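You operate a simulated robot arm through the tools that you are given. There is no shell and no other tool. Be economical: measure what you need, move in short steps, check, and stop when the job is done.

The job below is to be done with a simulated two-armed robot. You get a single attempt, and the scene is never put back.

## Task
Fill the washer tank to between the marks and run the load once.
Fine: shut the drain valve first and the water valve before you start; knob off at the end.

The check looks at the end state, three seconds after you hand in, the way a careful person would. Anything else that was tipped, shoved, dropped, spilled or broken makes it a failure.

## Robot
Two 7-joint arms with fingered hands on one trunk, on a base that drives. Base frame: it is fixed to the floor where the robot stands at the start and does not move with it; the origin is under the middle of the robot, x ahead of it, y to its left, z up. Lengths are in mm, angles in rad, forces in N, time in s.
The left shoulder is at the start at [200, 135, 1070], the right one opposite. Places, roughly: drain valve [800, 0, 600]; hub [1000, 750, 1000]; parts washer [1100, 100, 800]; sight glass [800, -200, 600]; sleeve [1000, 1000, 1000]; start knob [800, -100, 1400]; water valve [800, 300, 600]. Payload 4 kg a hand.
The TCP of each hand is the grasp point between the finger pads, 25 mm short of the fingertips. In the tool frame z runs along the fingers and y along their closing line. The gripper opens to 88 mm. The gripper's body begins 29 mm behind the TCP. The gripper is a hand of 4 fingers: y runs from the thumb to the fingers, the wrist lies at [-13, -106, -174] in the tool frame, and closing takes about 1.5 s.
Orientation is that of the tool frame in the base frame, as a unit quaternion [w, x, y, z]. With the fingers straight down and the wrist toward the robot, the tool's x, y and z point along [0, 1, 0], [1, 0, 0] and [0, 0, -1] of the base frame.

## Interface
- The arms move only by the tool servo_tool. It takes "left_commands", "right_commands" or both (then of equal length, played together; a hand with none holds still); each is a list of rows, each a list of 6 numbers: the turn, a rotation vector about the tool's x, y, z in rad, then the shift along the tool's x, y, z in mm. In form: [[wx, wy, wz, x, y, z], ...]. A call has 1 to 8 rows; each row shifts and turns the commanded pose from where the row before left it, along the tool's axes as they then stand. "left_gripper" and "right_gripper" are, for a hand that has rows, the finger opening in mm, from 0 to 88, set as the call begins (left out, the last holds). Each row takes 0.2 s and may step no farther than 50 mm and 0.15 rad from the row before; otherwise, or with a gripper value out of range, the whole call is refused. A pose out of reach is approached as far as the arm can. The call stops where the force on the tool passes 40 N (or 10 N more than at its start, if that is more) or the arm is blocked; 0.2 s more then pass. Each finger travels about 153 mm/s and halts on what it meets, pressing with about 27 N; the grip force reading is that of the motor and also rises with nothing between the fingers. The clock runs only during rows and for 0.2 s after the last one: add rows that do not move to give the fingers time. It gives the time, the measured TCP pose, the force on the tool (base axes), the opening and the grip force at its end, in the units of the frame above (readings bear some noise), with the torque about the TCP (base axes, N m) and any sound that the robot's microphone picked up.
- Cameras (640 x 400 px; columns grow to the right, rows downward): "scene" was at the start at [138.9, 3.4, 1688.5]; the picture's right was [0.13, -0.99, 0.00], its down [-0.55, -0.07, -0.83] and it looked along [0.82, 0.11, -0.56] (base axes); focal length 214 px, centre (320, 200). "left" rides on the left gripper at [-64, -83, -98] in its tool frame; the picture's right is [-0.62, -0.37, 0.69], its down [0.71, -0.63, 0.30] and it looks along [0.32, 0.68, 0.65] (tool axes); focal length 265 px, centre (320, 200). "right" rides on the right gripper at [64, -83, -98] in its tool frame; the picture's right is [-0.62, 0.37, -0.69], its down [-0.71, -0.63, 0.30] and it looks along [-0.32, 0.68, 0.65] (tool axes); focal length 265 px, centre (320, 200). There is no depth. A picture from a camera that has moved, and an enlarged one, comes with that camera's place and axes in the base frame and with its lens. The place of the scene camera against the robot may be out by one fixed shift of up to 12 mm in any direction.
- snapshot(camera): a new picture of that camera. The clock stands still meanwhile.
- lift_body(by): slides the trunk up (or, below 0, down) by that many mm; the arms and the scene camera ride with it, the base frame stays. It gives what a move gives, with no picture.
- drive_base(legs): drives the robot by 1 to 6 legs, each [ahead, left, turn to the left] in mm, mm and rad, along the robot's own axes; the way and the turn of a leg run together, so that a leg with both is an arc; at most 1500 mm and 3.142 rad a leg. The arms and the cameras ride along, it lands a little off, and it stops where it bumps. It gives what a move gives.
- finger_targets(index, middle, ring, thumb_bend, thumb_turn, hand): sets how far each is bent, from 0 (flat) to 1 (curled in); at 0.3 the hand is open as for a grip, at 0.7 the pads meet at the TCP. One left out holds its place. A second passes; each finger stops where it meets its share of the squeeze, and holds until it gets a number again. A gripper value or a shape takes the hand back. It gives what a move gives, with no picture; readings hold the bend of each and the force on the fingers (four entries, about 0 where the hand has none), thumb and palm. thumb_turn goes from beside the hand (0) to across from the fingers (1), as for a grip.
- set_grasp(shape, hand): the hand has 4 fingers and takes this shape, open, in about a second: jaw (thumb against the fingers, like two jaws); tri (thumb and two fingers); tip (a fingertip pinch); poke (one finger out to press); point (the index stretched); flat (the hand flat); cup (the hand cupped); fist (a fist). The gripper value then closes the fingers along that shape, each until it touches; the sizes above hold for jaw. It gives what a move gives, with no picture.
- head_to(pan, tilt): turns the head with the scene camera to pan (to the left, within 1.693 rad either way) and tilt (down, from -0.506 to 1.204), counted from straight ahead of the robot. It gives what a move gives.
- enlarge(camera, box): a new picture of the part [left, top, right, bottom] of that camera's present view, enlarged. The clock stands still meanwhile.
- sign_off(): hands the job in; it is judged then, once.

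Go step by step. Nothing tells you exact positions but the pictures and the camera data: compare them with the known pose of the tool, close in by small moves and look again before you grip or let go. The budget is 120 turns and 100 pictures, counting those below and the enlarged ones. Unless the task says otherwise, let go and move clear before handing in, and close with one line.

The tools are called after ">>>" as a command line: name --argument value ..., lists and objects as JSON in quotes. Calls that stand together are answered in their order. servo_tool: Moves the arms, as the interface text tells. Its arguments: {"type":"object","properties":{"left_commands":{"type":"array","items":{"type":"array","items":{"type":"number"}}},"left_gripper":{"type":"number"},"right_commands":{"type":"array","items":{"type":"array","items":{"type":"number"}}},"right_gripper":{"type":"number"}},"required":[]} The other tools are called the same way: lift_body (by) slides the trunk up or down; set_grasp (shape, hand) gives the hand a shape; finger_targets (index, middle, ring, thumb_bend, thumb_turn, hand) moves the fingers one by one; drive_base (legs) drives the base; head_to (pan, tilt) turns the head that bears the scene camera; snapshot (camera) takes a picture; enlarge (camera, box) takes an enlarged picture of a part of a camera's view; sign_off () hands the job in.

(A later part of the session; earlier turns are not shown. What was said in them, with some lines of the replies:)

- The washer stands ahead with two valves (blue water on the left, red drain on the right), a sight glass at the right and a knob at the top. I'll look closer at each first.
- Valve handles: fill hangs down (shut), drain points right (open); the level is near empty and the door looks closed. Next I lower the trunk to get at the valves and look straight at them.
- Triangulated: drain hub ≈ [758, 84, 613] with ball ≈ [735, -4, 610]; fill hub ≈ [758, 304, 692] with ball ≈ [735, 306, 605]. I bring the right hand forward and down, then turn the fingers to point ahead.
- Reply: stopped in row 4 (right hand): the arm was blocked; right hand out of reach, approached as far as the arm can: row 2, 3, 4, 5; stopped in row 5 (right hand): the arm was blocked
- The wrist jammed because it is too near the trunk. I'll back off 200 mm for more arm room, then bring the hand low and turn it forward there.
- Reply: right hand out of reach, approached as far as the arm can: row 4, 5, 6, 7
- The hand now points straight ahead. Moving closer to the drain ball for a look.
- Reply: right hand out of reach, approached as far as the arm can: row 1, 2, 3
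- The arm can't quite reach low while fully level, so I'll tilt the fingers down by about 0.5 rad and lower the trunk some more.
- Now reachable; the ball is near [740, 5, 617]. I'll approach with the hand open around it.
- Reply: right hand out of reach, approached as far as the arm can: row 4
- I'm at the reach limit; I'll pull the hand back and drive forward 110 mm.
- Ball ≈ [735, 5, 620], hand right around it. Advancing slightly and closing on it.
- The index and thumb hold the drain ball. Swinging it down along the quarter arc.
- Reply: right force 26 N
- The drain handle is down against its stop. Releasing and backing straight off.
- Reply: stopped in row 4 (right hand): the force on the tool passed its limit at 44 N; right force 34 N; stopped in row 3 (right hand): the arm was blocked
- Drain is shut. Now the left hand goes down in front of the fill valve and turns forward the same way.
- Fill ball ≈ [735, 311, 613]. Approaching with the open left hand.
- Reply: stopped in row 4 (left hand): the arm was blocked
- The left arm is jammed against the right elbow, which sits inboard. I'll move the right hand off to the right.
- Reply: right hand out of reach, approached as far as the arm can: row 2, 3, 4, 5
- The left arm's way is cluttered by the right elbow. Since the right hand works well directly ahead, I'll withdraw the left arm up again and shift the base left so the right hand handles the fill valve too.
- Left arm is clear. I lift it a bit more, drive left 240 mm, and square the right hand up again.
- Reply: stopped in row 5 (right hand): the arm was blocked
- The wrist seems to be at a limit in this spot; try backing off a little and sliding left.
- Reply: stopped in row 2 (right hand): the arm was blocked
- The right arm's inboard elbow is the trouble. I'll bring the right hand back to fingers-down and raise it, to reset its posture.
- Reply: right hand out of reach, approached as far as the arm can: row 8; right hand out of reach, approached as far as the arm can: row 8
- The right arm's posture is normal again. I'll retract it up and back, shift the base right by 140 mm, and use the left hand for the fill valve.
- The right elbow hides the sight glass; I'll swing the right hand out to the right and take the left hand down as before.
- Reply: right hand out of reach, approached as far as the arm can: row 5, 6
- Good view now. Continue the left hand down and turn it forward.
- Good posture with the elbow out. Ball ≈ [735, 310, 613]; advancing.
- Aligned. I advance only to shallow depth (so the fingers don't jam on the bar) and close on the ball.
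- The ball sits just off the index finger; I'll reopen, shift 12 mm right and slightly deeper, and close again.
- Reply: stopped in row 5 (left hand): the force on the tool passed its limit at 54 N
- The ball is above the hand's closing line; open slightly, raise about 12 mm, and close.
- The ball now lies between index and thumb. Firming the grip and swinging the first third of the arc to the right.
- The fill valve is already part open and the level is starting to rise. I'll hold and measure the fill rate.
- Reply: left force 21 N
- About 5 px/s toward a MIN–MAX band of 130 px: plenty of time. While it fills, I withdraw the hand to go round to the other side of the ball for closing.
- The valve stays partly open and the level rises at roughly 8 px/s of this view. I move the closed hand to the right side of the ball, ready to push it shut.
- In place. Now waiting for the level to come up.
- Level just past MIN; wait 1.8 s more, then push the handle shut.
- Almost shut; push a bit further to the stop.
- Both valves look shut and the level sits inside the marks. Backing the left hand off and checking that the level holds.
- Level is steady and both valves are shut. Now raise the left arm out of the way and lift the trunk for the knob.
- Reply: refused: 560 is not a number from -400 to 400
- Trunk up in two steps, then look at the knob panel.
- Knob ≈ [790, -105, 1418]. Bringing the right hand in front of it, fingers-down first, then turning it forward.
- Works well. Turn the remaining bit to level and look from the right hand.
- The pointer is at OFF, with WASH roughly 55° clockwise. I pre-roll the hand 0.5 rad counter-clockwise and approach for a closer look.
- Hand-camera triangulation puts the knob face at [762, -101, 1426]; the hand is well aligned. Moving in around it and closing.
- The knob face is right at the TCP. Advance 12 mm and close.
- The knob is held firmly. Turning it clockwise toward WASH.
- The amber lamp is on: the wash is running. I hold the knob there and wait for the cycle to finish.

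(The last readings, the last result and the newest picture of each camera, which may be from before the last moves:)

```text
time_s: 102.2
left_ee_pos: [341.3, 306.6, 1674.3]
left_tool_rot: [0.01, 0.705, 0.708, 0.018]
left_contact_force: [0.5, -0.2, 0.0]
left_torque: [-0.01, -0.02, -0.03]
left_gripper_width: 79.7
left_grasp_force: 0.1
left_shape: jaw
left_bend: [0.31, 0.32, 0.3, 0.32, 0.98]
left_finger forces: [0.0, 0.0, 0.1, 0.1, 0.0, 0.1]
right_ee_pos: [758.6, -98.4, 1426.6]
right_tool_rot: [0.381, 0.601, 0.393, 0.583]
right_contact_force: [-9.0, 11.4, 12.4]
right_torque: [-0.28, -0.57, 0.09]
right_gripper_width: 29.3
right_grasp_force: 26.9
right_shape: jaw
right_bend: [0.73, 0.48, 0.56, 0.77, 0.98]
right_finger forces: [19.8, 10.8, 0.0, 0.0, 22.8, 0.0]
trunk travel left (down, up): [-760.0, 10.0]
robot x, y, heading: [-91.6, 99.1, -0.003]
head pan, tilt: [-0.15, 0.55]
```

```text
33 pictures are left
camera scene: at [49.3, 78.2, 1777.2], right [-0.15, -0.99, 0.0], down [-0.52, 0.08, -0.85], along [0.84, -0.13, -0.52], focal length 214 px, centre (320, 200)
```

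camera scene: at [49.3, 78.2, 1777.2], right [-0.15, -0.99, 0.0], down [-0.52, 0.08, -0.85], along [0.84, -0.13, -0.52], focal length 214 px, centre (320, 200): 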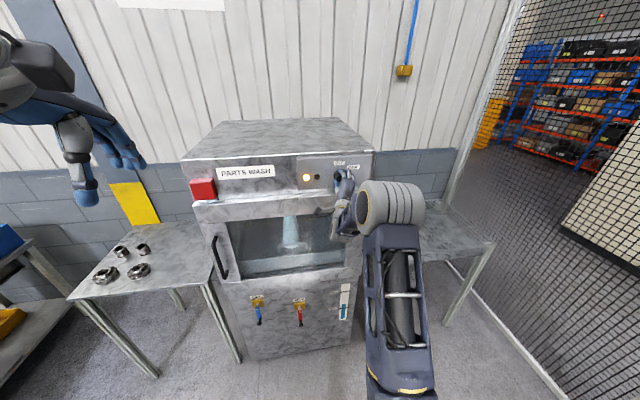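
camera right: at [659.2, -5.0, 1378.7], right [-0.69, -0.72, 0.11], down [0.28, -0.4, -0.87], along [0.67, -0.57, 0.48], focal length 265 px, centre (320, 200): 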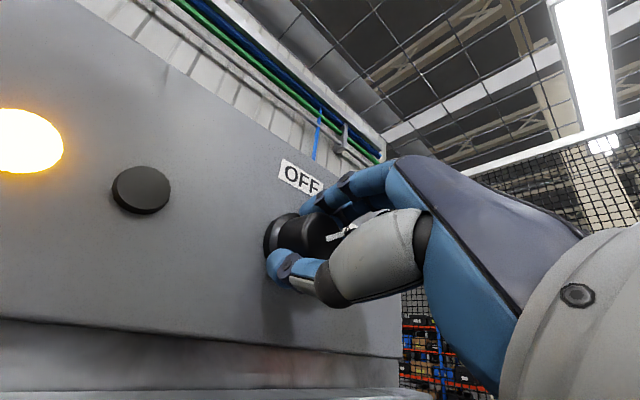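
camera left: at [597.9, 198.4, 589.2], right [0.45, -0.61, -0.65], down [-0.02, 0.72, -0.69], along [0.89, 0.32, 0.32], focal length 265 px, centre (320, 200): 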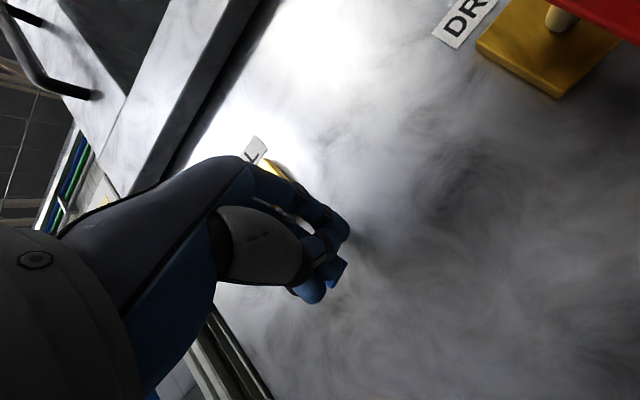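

Still spraying. Waiting further.

>>> servo_tool --right_commands '[[0, 0, 0, 0, 0, 0], [0, 0, 0, 0, 0, 0], [0, 0, 0, 0, 0, 0], [0, 0, 0, 0, 0, 0], [0, 0, 0, 0, 0, 0], [0, 0, 0, 0, 0, 0], [0, 0, 0, 0, 0, 0], [0, 0, 0, 0, 0, 0]]'

>>> servo_tool --right_commands '[[0, 0, 0, 0, 0, 0], [0, 0, 0, 0, 0, 0], [0, 0, 0, 0, 0, 0], [0, 0, 0, 0, 0, 0], [0, 0, 0, 0, 0, 0], [0, 0, 0, 0, 0, 0], [0, 0, 0, 0, 0, 0], [0, 0, 0, 0, 0, 0]]'

>>> enlarge --camera "scene" --box '[200, 140, 400, 340]'

```text
time_s: 104.0
left_ee_pos: [342.6, 305.0, 1674.9]
left_tool_rot: [0.01, 0.706, 0.708, 0.018]
left_contact_force: [-0.1, 0.0, 0.8]
left_torque: [0.01, 0.01, 0.01]
left_gripper_width: 80.0
left_grasp_force: 0.2
left_shape: jaw
left_bend: [0.31, 0.32, 0.3, 0.32, 0.98]
left_finger forces: [0.0, 0.0, 0.0, 0.1, 0.1, 0.0]
right_ee_pos: [758.4, -98.1, 1426.7]
right_tool_rot: [0.381, 0.601, 0.393, 0.583]
right_contact_force: [-9.0, 11.1, 12.7]
right_torque: [-0.24, -0.61, 0.12]
right_gripper_width: 28.8
right_grasp_force: 27.1
right_shape: jaw
right_bend: [0.73, 0.48, 0.56, 0.77, 0.98]
right_finger forces: [19.8, 10.8, 0.0, 0.0, 22.7, 0.0]
trunk travel left (down, up): [-760.0, 10.0]
robot x, y, heading: [-91.5, 101.6, -0.001]
head pan, tilt: [-0.15, 0.55]
```

```text
time_s: 105.8
left_ee_pos: [341.7, 305.3, 1676.3]
left_tool_rot: [0.009, 0.706, 0.708, 0.017]
left_contact_force: [-0.1, -1.4, 0.0]
left_torque: [0.01, 0.0, 0.02]
left_gripper_width: 80.1
left_grasp_force: 0.0
left_shape: jaw
left_bend: [0.31, 0.32, 0.3, 0.32, 0.98]
left_finger forces: [0.1, 0.1, 0.1, 0.0, 0.1, 0.0]
right_ee_pos: [759.2, -98.5, 1425.9]
right_tool_rot: [0.381, 0.601, 0.393, 0.583]
right_contact_force: [-9.3, 11.2, 13.6]
right_torque: [-0.24, -0.59, 0.12]
right_gripper_width: 28.5
right_grasp_force: 27.0
right_shape: jaw
right_bend: [0.73, 0.48, 0.56, 0.77, 0.98]
right_finger forces: [19.7, 10.8, 0.1, 0.0, 22.7, 0.0]
trunk travel left (down, up): [-760.0, 10.0]
robot x, y, heading: [-89.6, 101.2, -0.001]
head pan, tilt: [-0.15, 0.55]
```

```text
2.00 times, centred on (300, 240) of scene
camera zoom: at [49.3, 78.2, 1777.2], right [-0.15, -0.99, 0.0], down [-0.52, 0.08, -0.85], along [0.84, -0.13, -0.52], focal length 429 px, centre (360, 120)
```

zoom: 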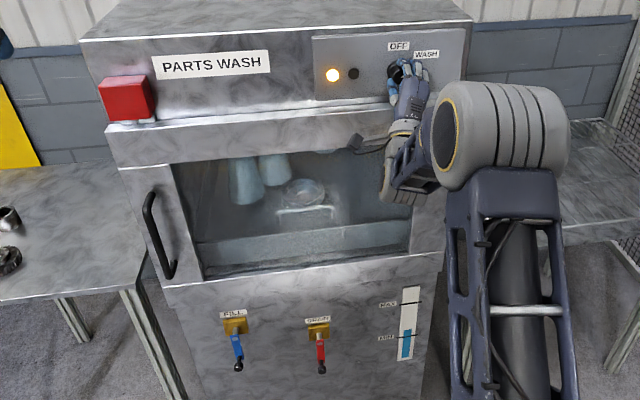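

Cycle still on, level still above MIN. Continue waiting.

>>> servo_tool --right_commands '[[0, 0, 0, 0, 0, 0], [0, 0, 0, 0, 0, 0], [0, 0, 0, 0, 0, 0], [0, 0, 0, 0, 0, 0], [0, 0, 0, 0, 0, 0], [0, 0, 0, 0, 0, 0], [0, 0, 0, 0, 0, 0], [0, 0, 0, 0, 0, 0]]'

>>> servo_tool --right_commands '[[0, 0, 0, 0, 0, 0], [0, 0, 0, 0, 0, 0], [0, 0, 0, 0, 0, 0], [0, 0, 0, 0, 0, 0], [0, 0, 0, 0, 0, 0], [0, 0, 0, 0, 0, 0], [0, 0, 0, 0, 0, 0], [0, 0, 0, 0, 0, 0]]'

>>> servo_tool --right_commands '[[0, 0, 0, 0, 0, 0], [0, 0, 0, 0, 0, 0], [0, 0, 0, 0, 0, 0], [0, 0, 0, 0, 0, 0], [0, 0, 0, 0, 0, 0], [0, 0, 0, 0, 0, 0], [0, 0, 0, 0, 0, 0], [0, 0, 0, 0, 0, 0]]'

>>> enlarge --camera "scene" --box '[200, 140, 400, 340]'

```text
time_s: 107.5
left_ee_pos: [341.6, 305.6, 1675.0]
left_tool_rot: [0.01, 0.705, 0.709, 0.016]
left_contact_force: [0.0, 1.1, 0.2]
left_torque: [0.01, -0.02, 0.0]
left_gripper_width: 79.9
left_grasp_force: 0.2
left_shape: jaw
left_bend: [0.31, 0.32, 0.3, 0.32, 0.98]
left_finger forces: [0.0, 0.2, 0.1, 0.0, 0.0, 0.1]
right_ee_pos: [759.2, -99.0, 1425.8]
right_tool_rot: [0.381, 0.601, 0.392, 0.582]
right_contact_force: [-8.7, 10.8, 12.9]
right_torque: [-0.23, -0.58, 0.12]
right_gripper_width: 28.9
right_grasp_force: 27.0
right_shape: jaw
right_bend: [0.73, 0.48, 0.56, 0.77, 0.98]
right_finger forces: [19.7, 10.8, 0.0, 0.0, 22.8, 0.1]
trunk travel left (down, up): [-760.0, 10.0]
robot x, y, heading: [-91.8, 100.3, 0.002]
head pan, tilt: [-0.15, 0.55]
```

```text
time_s: 109.3
left_ee_pos: [342.1, 305.1, 1674.5]
left_tool_rot: [0.01, 0.705, 0.709, 0.017]
left_contact_force: [0.6, -0.6, -0.2]
left_torque: [0.0, 0.0, 0.03]
left_gripper_width: 79.9
left_grasp_force: 0.1
left_shape: jaw
left_bend: [0.31, 0.32, 0.3, 0.32, 0.98]
left_finger forces: [0.1, 0.0, 0.0, 0.0, 0.1, 0.0]
right_ee_pos: [759.7, -98.4, 1425.6]
right_tool_rot: [0.381, 0.601, 0.392, 0.583]
right_contact_force: [-8.0, 12.1, 12.1]
right_torque: [-0.23, -0.59, 0.11]
right_gripper_width: 28.8
right_grasp_force: 27.1
right_shape: jaw
right_bend: [0.73, 0.48, 0.56, 0.77, 0.98]
right_finger forces: [19.7, 10.7, 0.1, 0.0, 22.7, 0.1]
trunk travel left (down, up): [-760.0, 10.0]
robot x, y, heading: [-86.2, 99.1, -0.008]
head pan, tilt: [-0.15, 0.55]
```

```text
time_s: 111.2
left_ee_pos: [341.8, 305.1, 1675.9]
left_tool_rot: [0.01, 0.706, 0.708, 0.017]
left_contact_force: [0.4, 0.5, 0.0]
left_torque: [0.0, -0.01, -0.02]
left_gripper_width: 80.1
left_grasp_force: 0.1
left_shape: jaw
left_bend: [0.31, 0.32, 0.3, 0.32, 0.98]
left_finger forces: [0.1, 0.1, 0.0, 0.0, 0.0, 0.0]
right_ee_pos: [759.0, -98.2, 1424.8]
right_tool_rot: [0.381, 0.601, 0.393, 0.582]
right_contact_force: [-8.2, 11.0, 11.9]
right_torque: [-0.24, -0.58, 0.13]
right_gripper_width: 28.8
right_grasp_force: 26.8
right_shape: jaw
right_bend: [0.73, 0.48, 0.56, 0.77, 0.98]
right_finger forces: [19.8, 10.8, 0.0, 0.0, 22.8, 0.0]
trunk travel left (down, up): [-760.0, 10.0]
robot x, y, heading: [-90.4, 97.5, -0.004]
head pan, tilt: [-0.15, 0.55]
```

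```text
2.00 times, centred on (300, 240) of scene
camera zoom: at [49.3, 78.2, 1777.2], right [-0.15, -0.99, 0.0], down [-0.52, 0.08, -0.85], along [0.84, -0.13, -0.52], focal length 429 px, centre (360, 120)
```

zoom: 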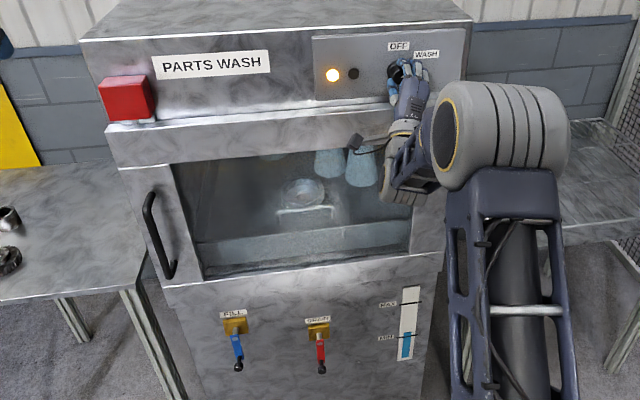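

Still running. Waiting on.

>>> servo_tool --right_commands '[[0, 0, 0, 0, 0, 0], [0, 0, 0, 0, 0, 0], [0, 0, 0, 0, 0, 0], [0, 0, 0, 0, 0, 0], [0, 0, 0, 0, 0, 0], [0, 0, 0, 0, 0, 0], [0, 0, 0, 0, 0, 0], [0, 0, 0, 0, 0, 0]]'

>>> servo_tool --right_commands '[[0, 0, 0, 0, 0, 0], [0, 0, 0, 0, 0, 0], [0, 0, 0, 0, 0, 0], [0, 0, 0, 0, 0, 0], [0, 0, 0, 0, 0, 0], [0, 0, 0, 0, 0, 0], [0, 0, 0, 0, 0, 0], [0, 0, 0, 0, 0, 0]]'

>>> servo_tool --right_commands '[[0, 0, 0, 0, 0, 0], [0, 0, 0, 0, 0, 0], [0, 0, 0, 0, 0, 0], [0, 0, 0, 0, 0, 0], [0, 0, 0, 0, 0, 0], [0, 0, 0, 0, 0, 0], [0, 0, 0, 0, 0, 0], [0, 0, 0, 0, 0, 0]]'

>>> enlarge --camera "scene" --box '[260, 150, 390, 330]'

```text
time_s: 113.0
left_ee_pos: [341.8, 303.6, 1675.0]
left_tool_rot: [0.01, 0.706, 0.708, 0.016]
left_contact_force: [-0.1, 0.3, -0.2]
left_torque: [-0.02, -0.02, -0.02]
left_gripper_width: 80.0
left_grasp_force: 0.0
left_shape: jaw
left_bend: [0.31, 0.32, 0.3, 0.32, 0.98]
left_finger forces: [0.0, 0.0, 0.1, 0.0, 0.0, 0.1]
right_ee_pos: [759.1, -97.4, 1426.1]
right_tool_rot: [0.381, 0.601, 0.393, 0.583]
right_contact_force: [-8.8, 11.6, 12.6]
right_torque: [-0.23, -0.55, 0.13]
right_gripper_width: 28.9
right_grasp_force: 26.9
right_shape: jaw
right_bend: [0.73, 0.48, 0.56, 0.77, 0.98]
right_finger forces: [19.7, 10.8, 0.0, 0.0, 22.7, 0.0]
trunk travel left (down, up): [-760.0, 10.0]
robot x, y, heading: [-93.5, 102.2, -0.006]
head pan, tilt: [-0.15, 0.55]
```

```text
time_s: 114.8
left_ee_pos: [341.7, 305.5, 1675.7]
left_tool_rot: [0.011, 0.705, 0.709, 0.017]
left_contact_force: [0.3, 0.6, -0.2]
left_torque: [-0.01, -0.03, -0.03]
left_gripper_width: 79.9
left_grasp_force: 0.1
left_shape: jaw
left_bend: [0.31, 0.32, 0.3, 0.32, 0.98]
left_finger forces: [0.0, 0.0, 0.0, 0.1, 0.0, 0.0]
right_ee_pos: [759.7, -98.0, 1426.2]
right_tool_rot: [0.381, 0.601, 0.392, 0.583]
right_contact_force: [-8.6, 11.1, 11.2]
right_torque: [-0.23, -0.56, 0.09]
right_gripper_width: 29.0
right_grasp_force: 26.8
right_shape: jaw
right_bend: [0.73, 0.48, 0.56, 0.77, 0.98]
right_finger forces: [19.9, 10.9, 0.0, 0.0, 22.8, 0.0]
trunk travel left (down, up): [-760.0, 10.0]
robot x, y, heading: [-89.9, 99.3, -0.004]
head pan, tilt: [-0.15, 0.55]
```

```text
time_s: 116.5
left_ee_pos: [341.6, 305.6, 1674.7]
left_tool_rot: [0.009, 0.706, 0.708, 0.017]
left_contact_force: [0.0, -0.4, 0.3]
left_torque: [0.02, 0.03, -0.02]
left_gripper_width: 80.1
left_grasp_force: 0.1
left_shape: jaw
left_bend: [0.31, 0.32, 0.3, 0.32, 0.98]
left_finger forces: [0.0, 0.0, 0.1, 0.0, 0.0, 0.0]
right_ee_pos: [758.5, -97.8, 1425.5]
right_tool_rot: [0.381, 0.601, 0.393, 0.583]
right_contact_force: [-8.5, 11.2, 12.8]
right_torque: [-0.21, -0.54, 0.07]
right_gripper_width: 29.0
right_grasp_force: 27.1
right_shape: jaw
right_bend: [0.73, 0.48, 0.56, 0.77, 0.98]
right_finger forces: [19.7, 10.9, 0.1, 0.0, 22.8, 0.0]
trunk travel left (down, up): [-760.0, 10.0]
robot x, y, heading: [-88.2, 98.3, -0.005]
head pan, tilt: [-0.15, 0.55]
```

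```text
2.22 times, centred on (325, 240) of scene
camera zoom: at [49.3, 78.2, 1777.2], right [-0.15, -0.99, 0.0], down [-0.52, 0.08, -0.85], along [0.84, -0.13, -0.52], focal length 477 px, centre (309, 111)
```

zoom: 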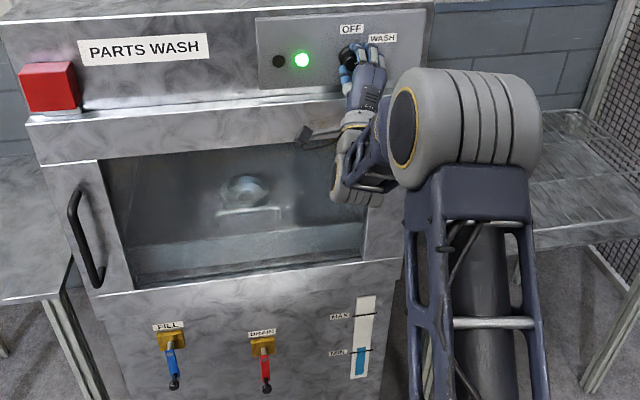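

The green lamp is on: the cycle has finished. Turning the knob back to OFF and checking the sight glass closely.

>>> servo_tool --right_commands '[[0, 0, -0.13, 0, 0, 0], [0, 0, -0.13, 0, 0, 0], [0, 0, -0.13, 0, 0, 0], [0, 0, -0.13, 0, 0, 0], [0, 0, -0.13, 0, 0, 0], [0, 0, -0.13, 0, 0, 0], [0, 0, -0.13, 0, 0, 0], [0, 0, 0, 0, 0, 0]]'

>>> snapshot --camera "right"

>>> enlarge --camera "scene" --box '[320, 275, 370, 325]'

```text
time_s: 118.3
left_ee_pos: [341.6, 305.0, 1675.2]
left_tool_rot: [0.009, 0.705, 0.709, 0.018]
left_contact_force: [-0.1, 0.0, 0.2]
left_torque: [0.02, -0.04, -0.01]
left_gripper_width: 80.0
left_grasp_force: 0.2
left_shape: jaw
left_bend: [0.31, 0.32, 0.3, 0.32, 0.98]
left_finger forces: [0.2, 0.0, 0.1, 0.1, 0.0, 0.0]
right_ee_pos: [757.7, -99.1, 1425.4]
right_tool_rot: [0.598, 0.368, 0.618, 0.354]
right_contact_force: [-7.4, -0.2, -2.0]
right_torque: [0.01, -0.32, 0.11]
right_gripper_width: 28.8
right_grasp_force: 27.3
right_shape: jaw
right_bend: [0.73, 0.47, 0.56, 0.77, 1.0]
right_finger forces: [15.0, 10.8, 0.0, 0.0, 24.1, 0.0]
trunk travel left (down, up): [-760.0, 10.0]
robot x, y, heading: [-88.3, 100.9, -0.0]
head pan, tilt: [-0.15, 0.55]
```

```text
29 pictures are left
camera right: at [657.2, -82.3, 1324.2], right [-0.67, -0.37, 0.64], down [0.29, -0.93, -0.22], along [0.68, 0.04, 0.73], focal length 265 px, centre (320, 200)
```

right: 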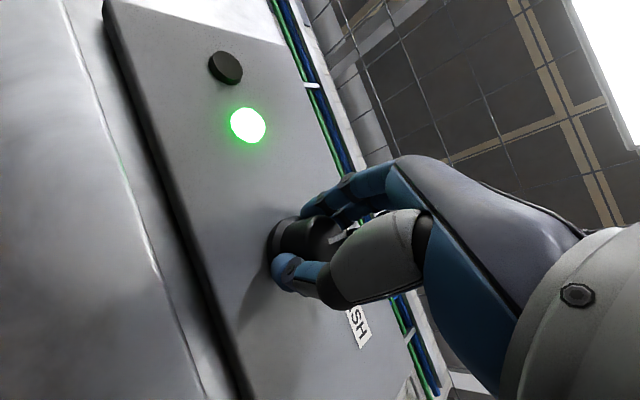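

```text
8.00 times, centred on (345, 300) of scene
camera zoom: at [49.9, 77.3, 1777.1], right [-0.15, -0.99, 0.0], down [-0.52, 0.08, -0.85], along [0.84, -0.13, -0.52], focal length 1716 px, centre (120, -600)
```

zoom: 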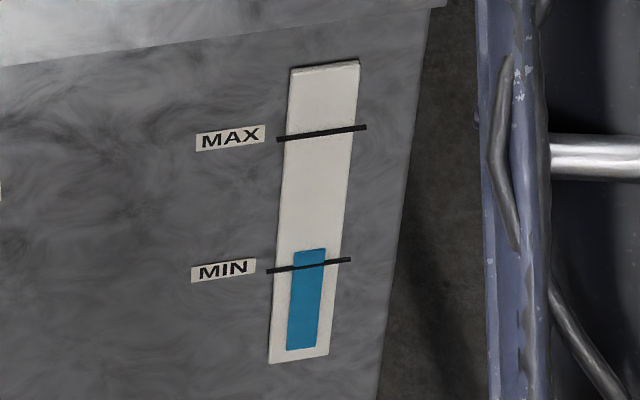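

The knob is back; the level reads lower than before the wash, so I'll watch whether it's moving. Releasing the knob and backing off.

>>> servo_tool --right_commands '[[0, 0, 0, 0, 0, 0], [0, 0, 0, 0, 0, 0], [0, 0, 0, 0, 0, 0], [0, 0, 0, 0, 0, 0]]' --right_gripper 88

>>> servo_tool --right_commands '[[0, 0, 0, 0, 0, -25], [0, 0, 0, 0, 0, -30], [0, 0, 0, 0, 0, -40], [0, 0, 0, 0, 0, -40], [0, 0, 0, 0, 0, 0]]'

>>> snapshot --camera "right"

>>> enlarge --camera "scene" --box '[320, 275, 370, 325]'

>>> enlarge --camera "scene" --box '[220, 140, 380, 340]'

```text
time_s: 119.3
left_ee_pos: [343.0, 304.7, 1674.5]
left_tool_rot: [0.009, 0.705, 0.709, 0.018]
left_contact_force: [-0.2, 0.0, -0.3]
left_torque: [-0.01, -0.01, 0.02]
left_gripper_width: 80.0
left_grasp_force: 0.1
left_shape: jaw
left_bend: [0.31, 0.32, 0.3, 0.32, 0.98]
left_finger forces: [0.1, 0.0, 0.0, 0.0, 0.0, 0.1]
right_ee_pos: [757.8, -99.1, 1425.3]
right_tool_rot: [0.598, 0.368, 0.617, 0.356]
right_contact_force: [-0.9, 0.0, 0.1]
right_torque: [0.04, -0.01, 0.02]
right_gripper_width: 87.8
right_grasp_force: 0.0
right_shape: jaw
right_bend: [0.3, 0.3, 0.3, 0.3, 0.98]
right_finger forces: [0.0, 0.0, 0.0, 0.0, 0.0, 0.1]
trunk travel left (down, up): [-760.0, 10.0]
robot x, y, heading: [-87.8, 97.3, -0.001]
head pan, tilt: [-0.15, 0.55]
```

```text
time_s: 120.5
left_ee_pos: [343.7, 304.9, 1676.6]
left_tool_rot: [0.008, 0.706, 0.708, 0.018]
left_contact_force: [0.9, 0.7, -0.1]
left_torque: [0.0, 0.02, 0.0]
left_gripper_width: 79.9
left_grasp_force: 0.1
left_shape: jaw
left_bend: [0.31, 0.32, 0.3, 0.32, 0.98]
left_finger forces: [0.0, 0.0, 0.0, 0.0, 0.0, 0.0]
right_ee_pos: [625.0, -97.6, 1428.9]
right_tool_rot: [0.598, 0.368, 0.617, 0.355]
right_contact_force: [-0.5, 0.1, 0.1]
right_torque: [-0.03, -0.03, 0.01]
right_gripper_width: 87.5
right_grasp_force: 0.0
right_shape: jaw
right_bend: [0.3, 0.3, 0.3, 0.3, 0.98]
right_finger forces: [0.0, 0.0, 0.0, 0.0, 0.1, 0.0]
trunk travel left (down, up): [-760.0, 10.0]
robot x, y, heading: [-88.6, 98.3, -0.007]
head pan, tilt: [-0.15, 0.55]
```

```text
27 pictures are left
camera right: at [522.8, -80.3, 1328.5], right [-0.67, -0.37, 0.64], down [0.3, -0.93, -0.22], along [0.68, 0.04, 0.73], focal length 265 px, centre (320, 200)
```

right: 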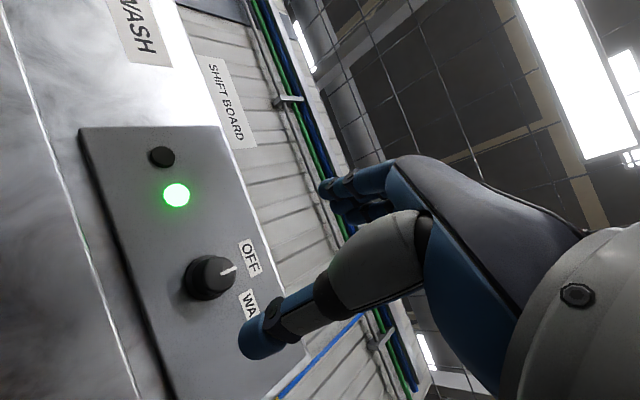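

```text
8.00 times, centred on (345, 300) of scene
camera zoom: at [50.3, 77.4, 1777.1], right [-0.15, -0.99, 0.0], down [-0.52, 0.08, -0.85], along [0.84, -0.13, -0.52], focal length 1716 px, centre (120, -600)
```

zoom: 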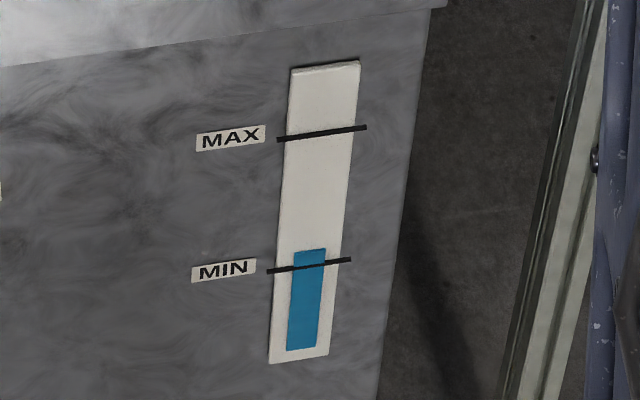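

```text
2.00 times, centred on (300, 240) of scene
camera zoom: at [50.3, 77.4, 1777.1], right [-0.15, -0.99, 0.0], down [-0.52, 0.08, -0.85], along [0.84, -0.13, -0.52], focal length 429 px, centre (360, 120)
```

zoom: 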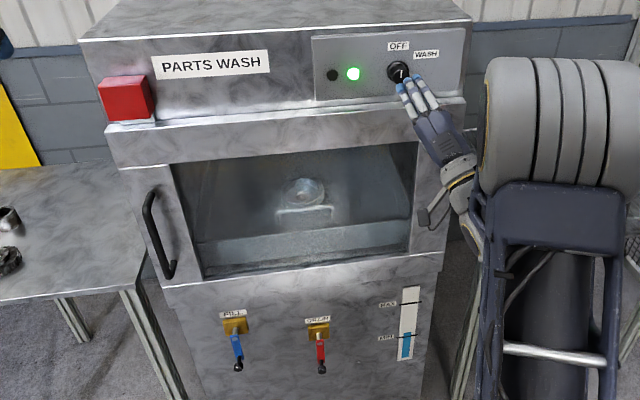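

Knob looks at OFF, machine done, level stable above MIN. I'll retract the right arm and verify the knob, drain handle and level once more.

>>> servo_tool --right_commands '[[0, 0, 0.125, 0, 0, -20], [0, 0, 0.125, 0, 0, -20], [0, 0, 0.125, 0, 0, -20], [0, 0, 0.125, -30, 0, -10], [0, 0, 0, -40, 0, 0], [0, 0, 0, -40, 0, 0]]'

>>> enlarge --camera "scene" --box '[295, 150, 375, 200]'

>>> enlarge --camera "scene" --box '[240, 270, 360, 345]'

```text
time_s: 122.0
left_ee_pos: [342.8, 305.3, 1676.0]
left_tool_rot: [0.009, 0.706, 0.708, 0.018]
left_contact_force: [-0.2, 0.9, 0.4]
left_torque: [0.02, 0.0, 0.0]
left_gripper_width: 80.3
left_grasp_force: 0.0
left_shape: jaw
left_bend: [0.31, 0.32, 0.3, 0.32, 0.98]
left_finger forces: [0.0, 0.0, 0.0, 0.1, 0.1, 0.1]
right_ee_pos: [552.6, -208.1, 1435.0]
right_tool_rot: [0.492, 0.509, 0.506, 0.493]
right_contact_force: [0.0, 0.0, -0.1]
right_torque: [-0.03, 0.05, 0.0]
right_gripper_width: 87.6
right_grasp_force: 0.0
right_shape: jaw
right_bend: [0.3, 0.3, 0.3, 0.3, 0.98]
right_finger forces: [0.0, 0.0, 0.1, 0.0, 0.1, 0.0]
trunk travel left (down, up): [-760.0, 10.0]
robot x, y, heading: [-87.9, 101.0, 0.001]
head pan, tilt: [-0.15, 0.55]
```

```text
8.00 times, centred on (335, 175) of scene
camera zoom: at [50.3, 77.8, 1777.1], right [-0.15, -0.99, 0.0], down [-0.52, 0.08, -0.85], along [0.84, -0.13, -0.52], focal length 1716 px, centre (200, 400)
```

zoom: 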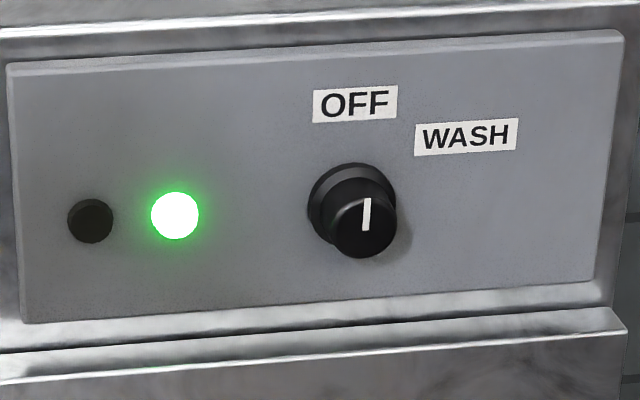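

```text
5.33 times, centred on (300, 308) of scene
camera zoom: at [50.3, 77.8, 1777.1], right [-0.15, -0.99, 0.0], down [-0.52, 0.08, -0.85], along [0.84, -0.13, -0.52], focal length 1144 px, centre (427, -373)
```

zoom: 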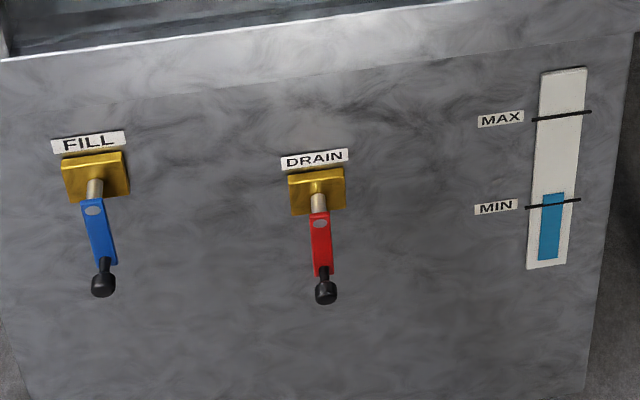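

Knob at OFF and both handles hang straight down. One more wait to be sure the level isn't drifting.

>>> servo_tool --right_commands '[[0, 0, 0, -30, 0, -20], [0, 0, 0, -30, 0, -20], [0, 0, 0, 0, 0, 0], [0, 0, 0, 0, 0, 0], [0, 0, 0, 0, 0, 0], [0, 0, 0, 0, 0, 0], [0, 0, 0, 0, 0, 0], [0, 0, 0, 0, 0, 0]]'

>>> servo_tool --right_commands '[[0, 0, 0, 0, 0, 0], [0, 0, 0, 0, 0, 0], [0, 0, 0, 0, 0, 0], [0, 0, 0, 0, 0, 0], [0, 0, 0, 0, 0, 0], [0, 0, 0, 0, 0, 0], [0, 0, 0, 0, 0, 0], [0, 0, 0, 0, 0, 0]]'

>>> servo_tool --right_commands '[[0, 0, 0, 0, 0, 0], [0, 0, 0, 0, 0, 0], [0, 0, 0, 0, 0, 0], [0, 0, 0, 0, 0, 0], [0, 0, 0, 0, 0, 0], [0, 0, 0, 0, 0, 0], [0, 0, 0, 0, 0, 0], [0, 0, 0, 0, 0, 0]]'

>>> enlarge --camera "scene" --box '[320, 275, 370, 325]'

>>> snapshot --camera "scene"

```text
time_s: 123.8
left_ee_pos: [342.5, 305.4, 1675.8]
left_tool_rot: [0.009, 0.706, 0.708, 0.018]
left_contact_force: [0.4, -0.8, 0.0]
left_torque: [0.01, -0.01, 0.0]
left_gripper_width: 80.0
left_grasp_force: 0.1
left_shape: jaw
left_bend: [0.31, 0.32, 0.3, 0.32, 0.98]
left_finger forces: [0.0, 0.0, 0.0, 0.0, 0.0, 0.0]
right_ee_pos: [515.8, -269.2, 1437.0]
right_tool_rot: [0.491, 0.51, 0.507, 0.492]
right_contact_force: [0.7, -0.2, 0.5]
right_torque: [-0.04, 0.01, -0.03]
right_gripper_width: 87.7
right_grasp_force: 0.1
right_shape: jaw
right_bend: [0.3, 0.3, 0.3, 0.3, 0.98]
right_finger forces: [0.0, 0.0, 0.1, 0.1, 0.0, 0.0]
trunk travel left (down, up): [-760.0, 10.0]
robot x, y, heading: [-91.0, 94.9, 0.002]
head pan, tilt: [-0.15, 0.55]
```

```text
time_s: 125.5
left_ee_pos: [342.6, 304.3, 1675.6]
left_tool_rot: [0.01, 0.705, 0.709, 0.018]
left_contact_force: [0.3, -0.8, -0.4]
left_torque: [0.04, 0.0, -0.02]
left_gripper_width: 80.1
left_grasp_force: 0.2
left_shape: jaw
left_bend: [0.31, 0.32, 0.3, 0.32, 0.98]
left_finger forces: [0.1, 0.0, 0.1, 0.0, 0.0, 0.0]
right_ee_pos: [515.5, -270.0, 1436.7]
right_tool_rot: [0.491, 0.509, 0.507, 0.492]
right_contact_force: [-1.0, 0.5, 0.1]
right_torque: [0.03, 0.01, -0.01]
right_gripper_width: 87.4
right_grasp_force: 0.0
right_shape: jaw
right_bend: [0.3, 0.3, 0.3, 0.3, 0.98]
right_finger forces: [0.0, 0.0, 0.1, 0.0, 0.0, 0.1]
trunk travel left (down, up): [-760.0, 10.0]
robot x, y, heading: [-87.8, 97.8, -0.004]
head pan, tilt: [-0.15, 0.55]
```

```text
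time_s: 127.3
left_ee_pos: [343.9, 304.1, 1676.4]
left_tool_rot: [0.009, 0.706, 0.708, 0.019]
left_contact_force: [-0.9, -0.4, 0.0]
left_torque: [0.04, -0.02, -0.01]
left_gripper_width: 80.1
left_grasp_force: 0.2
left_shape: jaw
left_bend: [0.31, 0.32, 0.3, 0.32, 0.98]
left_finger forces: [0.0, 0.1, 0.1, 0.1, 0.1, 0.0]
right_ee_pos: [515.7, -269.4, 1437.1]
right_tool_rot: [0.492, 0.509, 0.507, 0.492]
right_contact_force: [0.2, 0.2, 0.0]
right_torque: [-0.02, 0.02, 0.0]
right_gripper_width: 87.4
right_grasp_force: 0.0
right_shape: jaw
right_bend: [0.3, 0.3, 0.3, 0.3, 0.98]
right_finger forces: [0.1, 0.0, 0.0, 0.1, 0.0, 0.1]
trunk travel left (down, up): [-760.0, 10.0]
robot x, y, heading: [-88.7, 98.8, -0.001]
head pan, tilt: [-0.15, 0.55]
```

```text
8.00 times, centred on (345, 300) of scene
camera zoom: at [50.3, 77.4, 1777.1], right [-0.15, -0.99, 0.0], down [-0.52, 0.08, -0.85], along [0.84, -0.13, -0.52], focal length 1716 px, centre (120, -600)
```

zoom: 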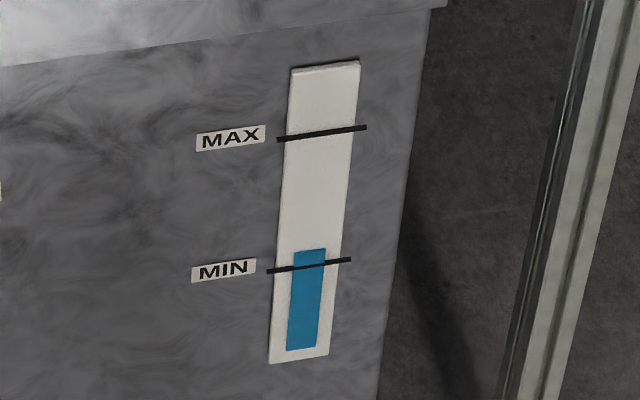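

```text
21 pictures are left
camera scene: at [50.3, 77.4, 1777.1], right [-0.15, -0.99, 0.0], down [-0.52, 0.08, -0.85], along [0.84, -0.13, -0.52], focal length 214 px, centre (320, 200)
```

scene: 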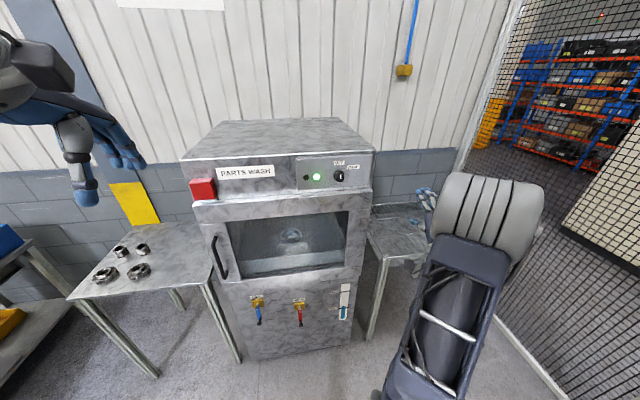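

Everything checks out: drain and water valves shut, level steady between MIN and MAX, cycle finished (green lamp), knob at OFF, hands clear. I'm handing in.

>>> sign_off

```text
The job is handed in.
```

The washer tank is filled to between the marks and the load has run once, with both valves shut and the knob back at OFF. The level sits nearer MIN, having read lower after the wash, and held steady after that.
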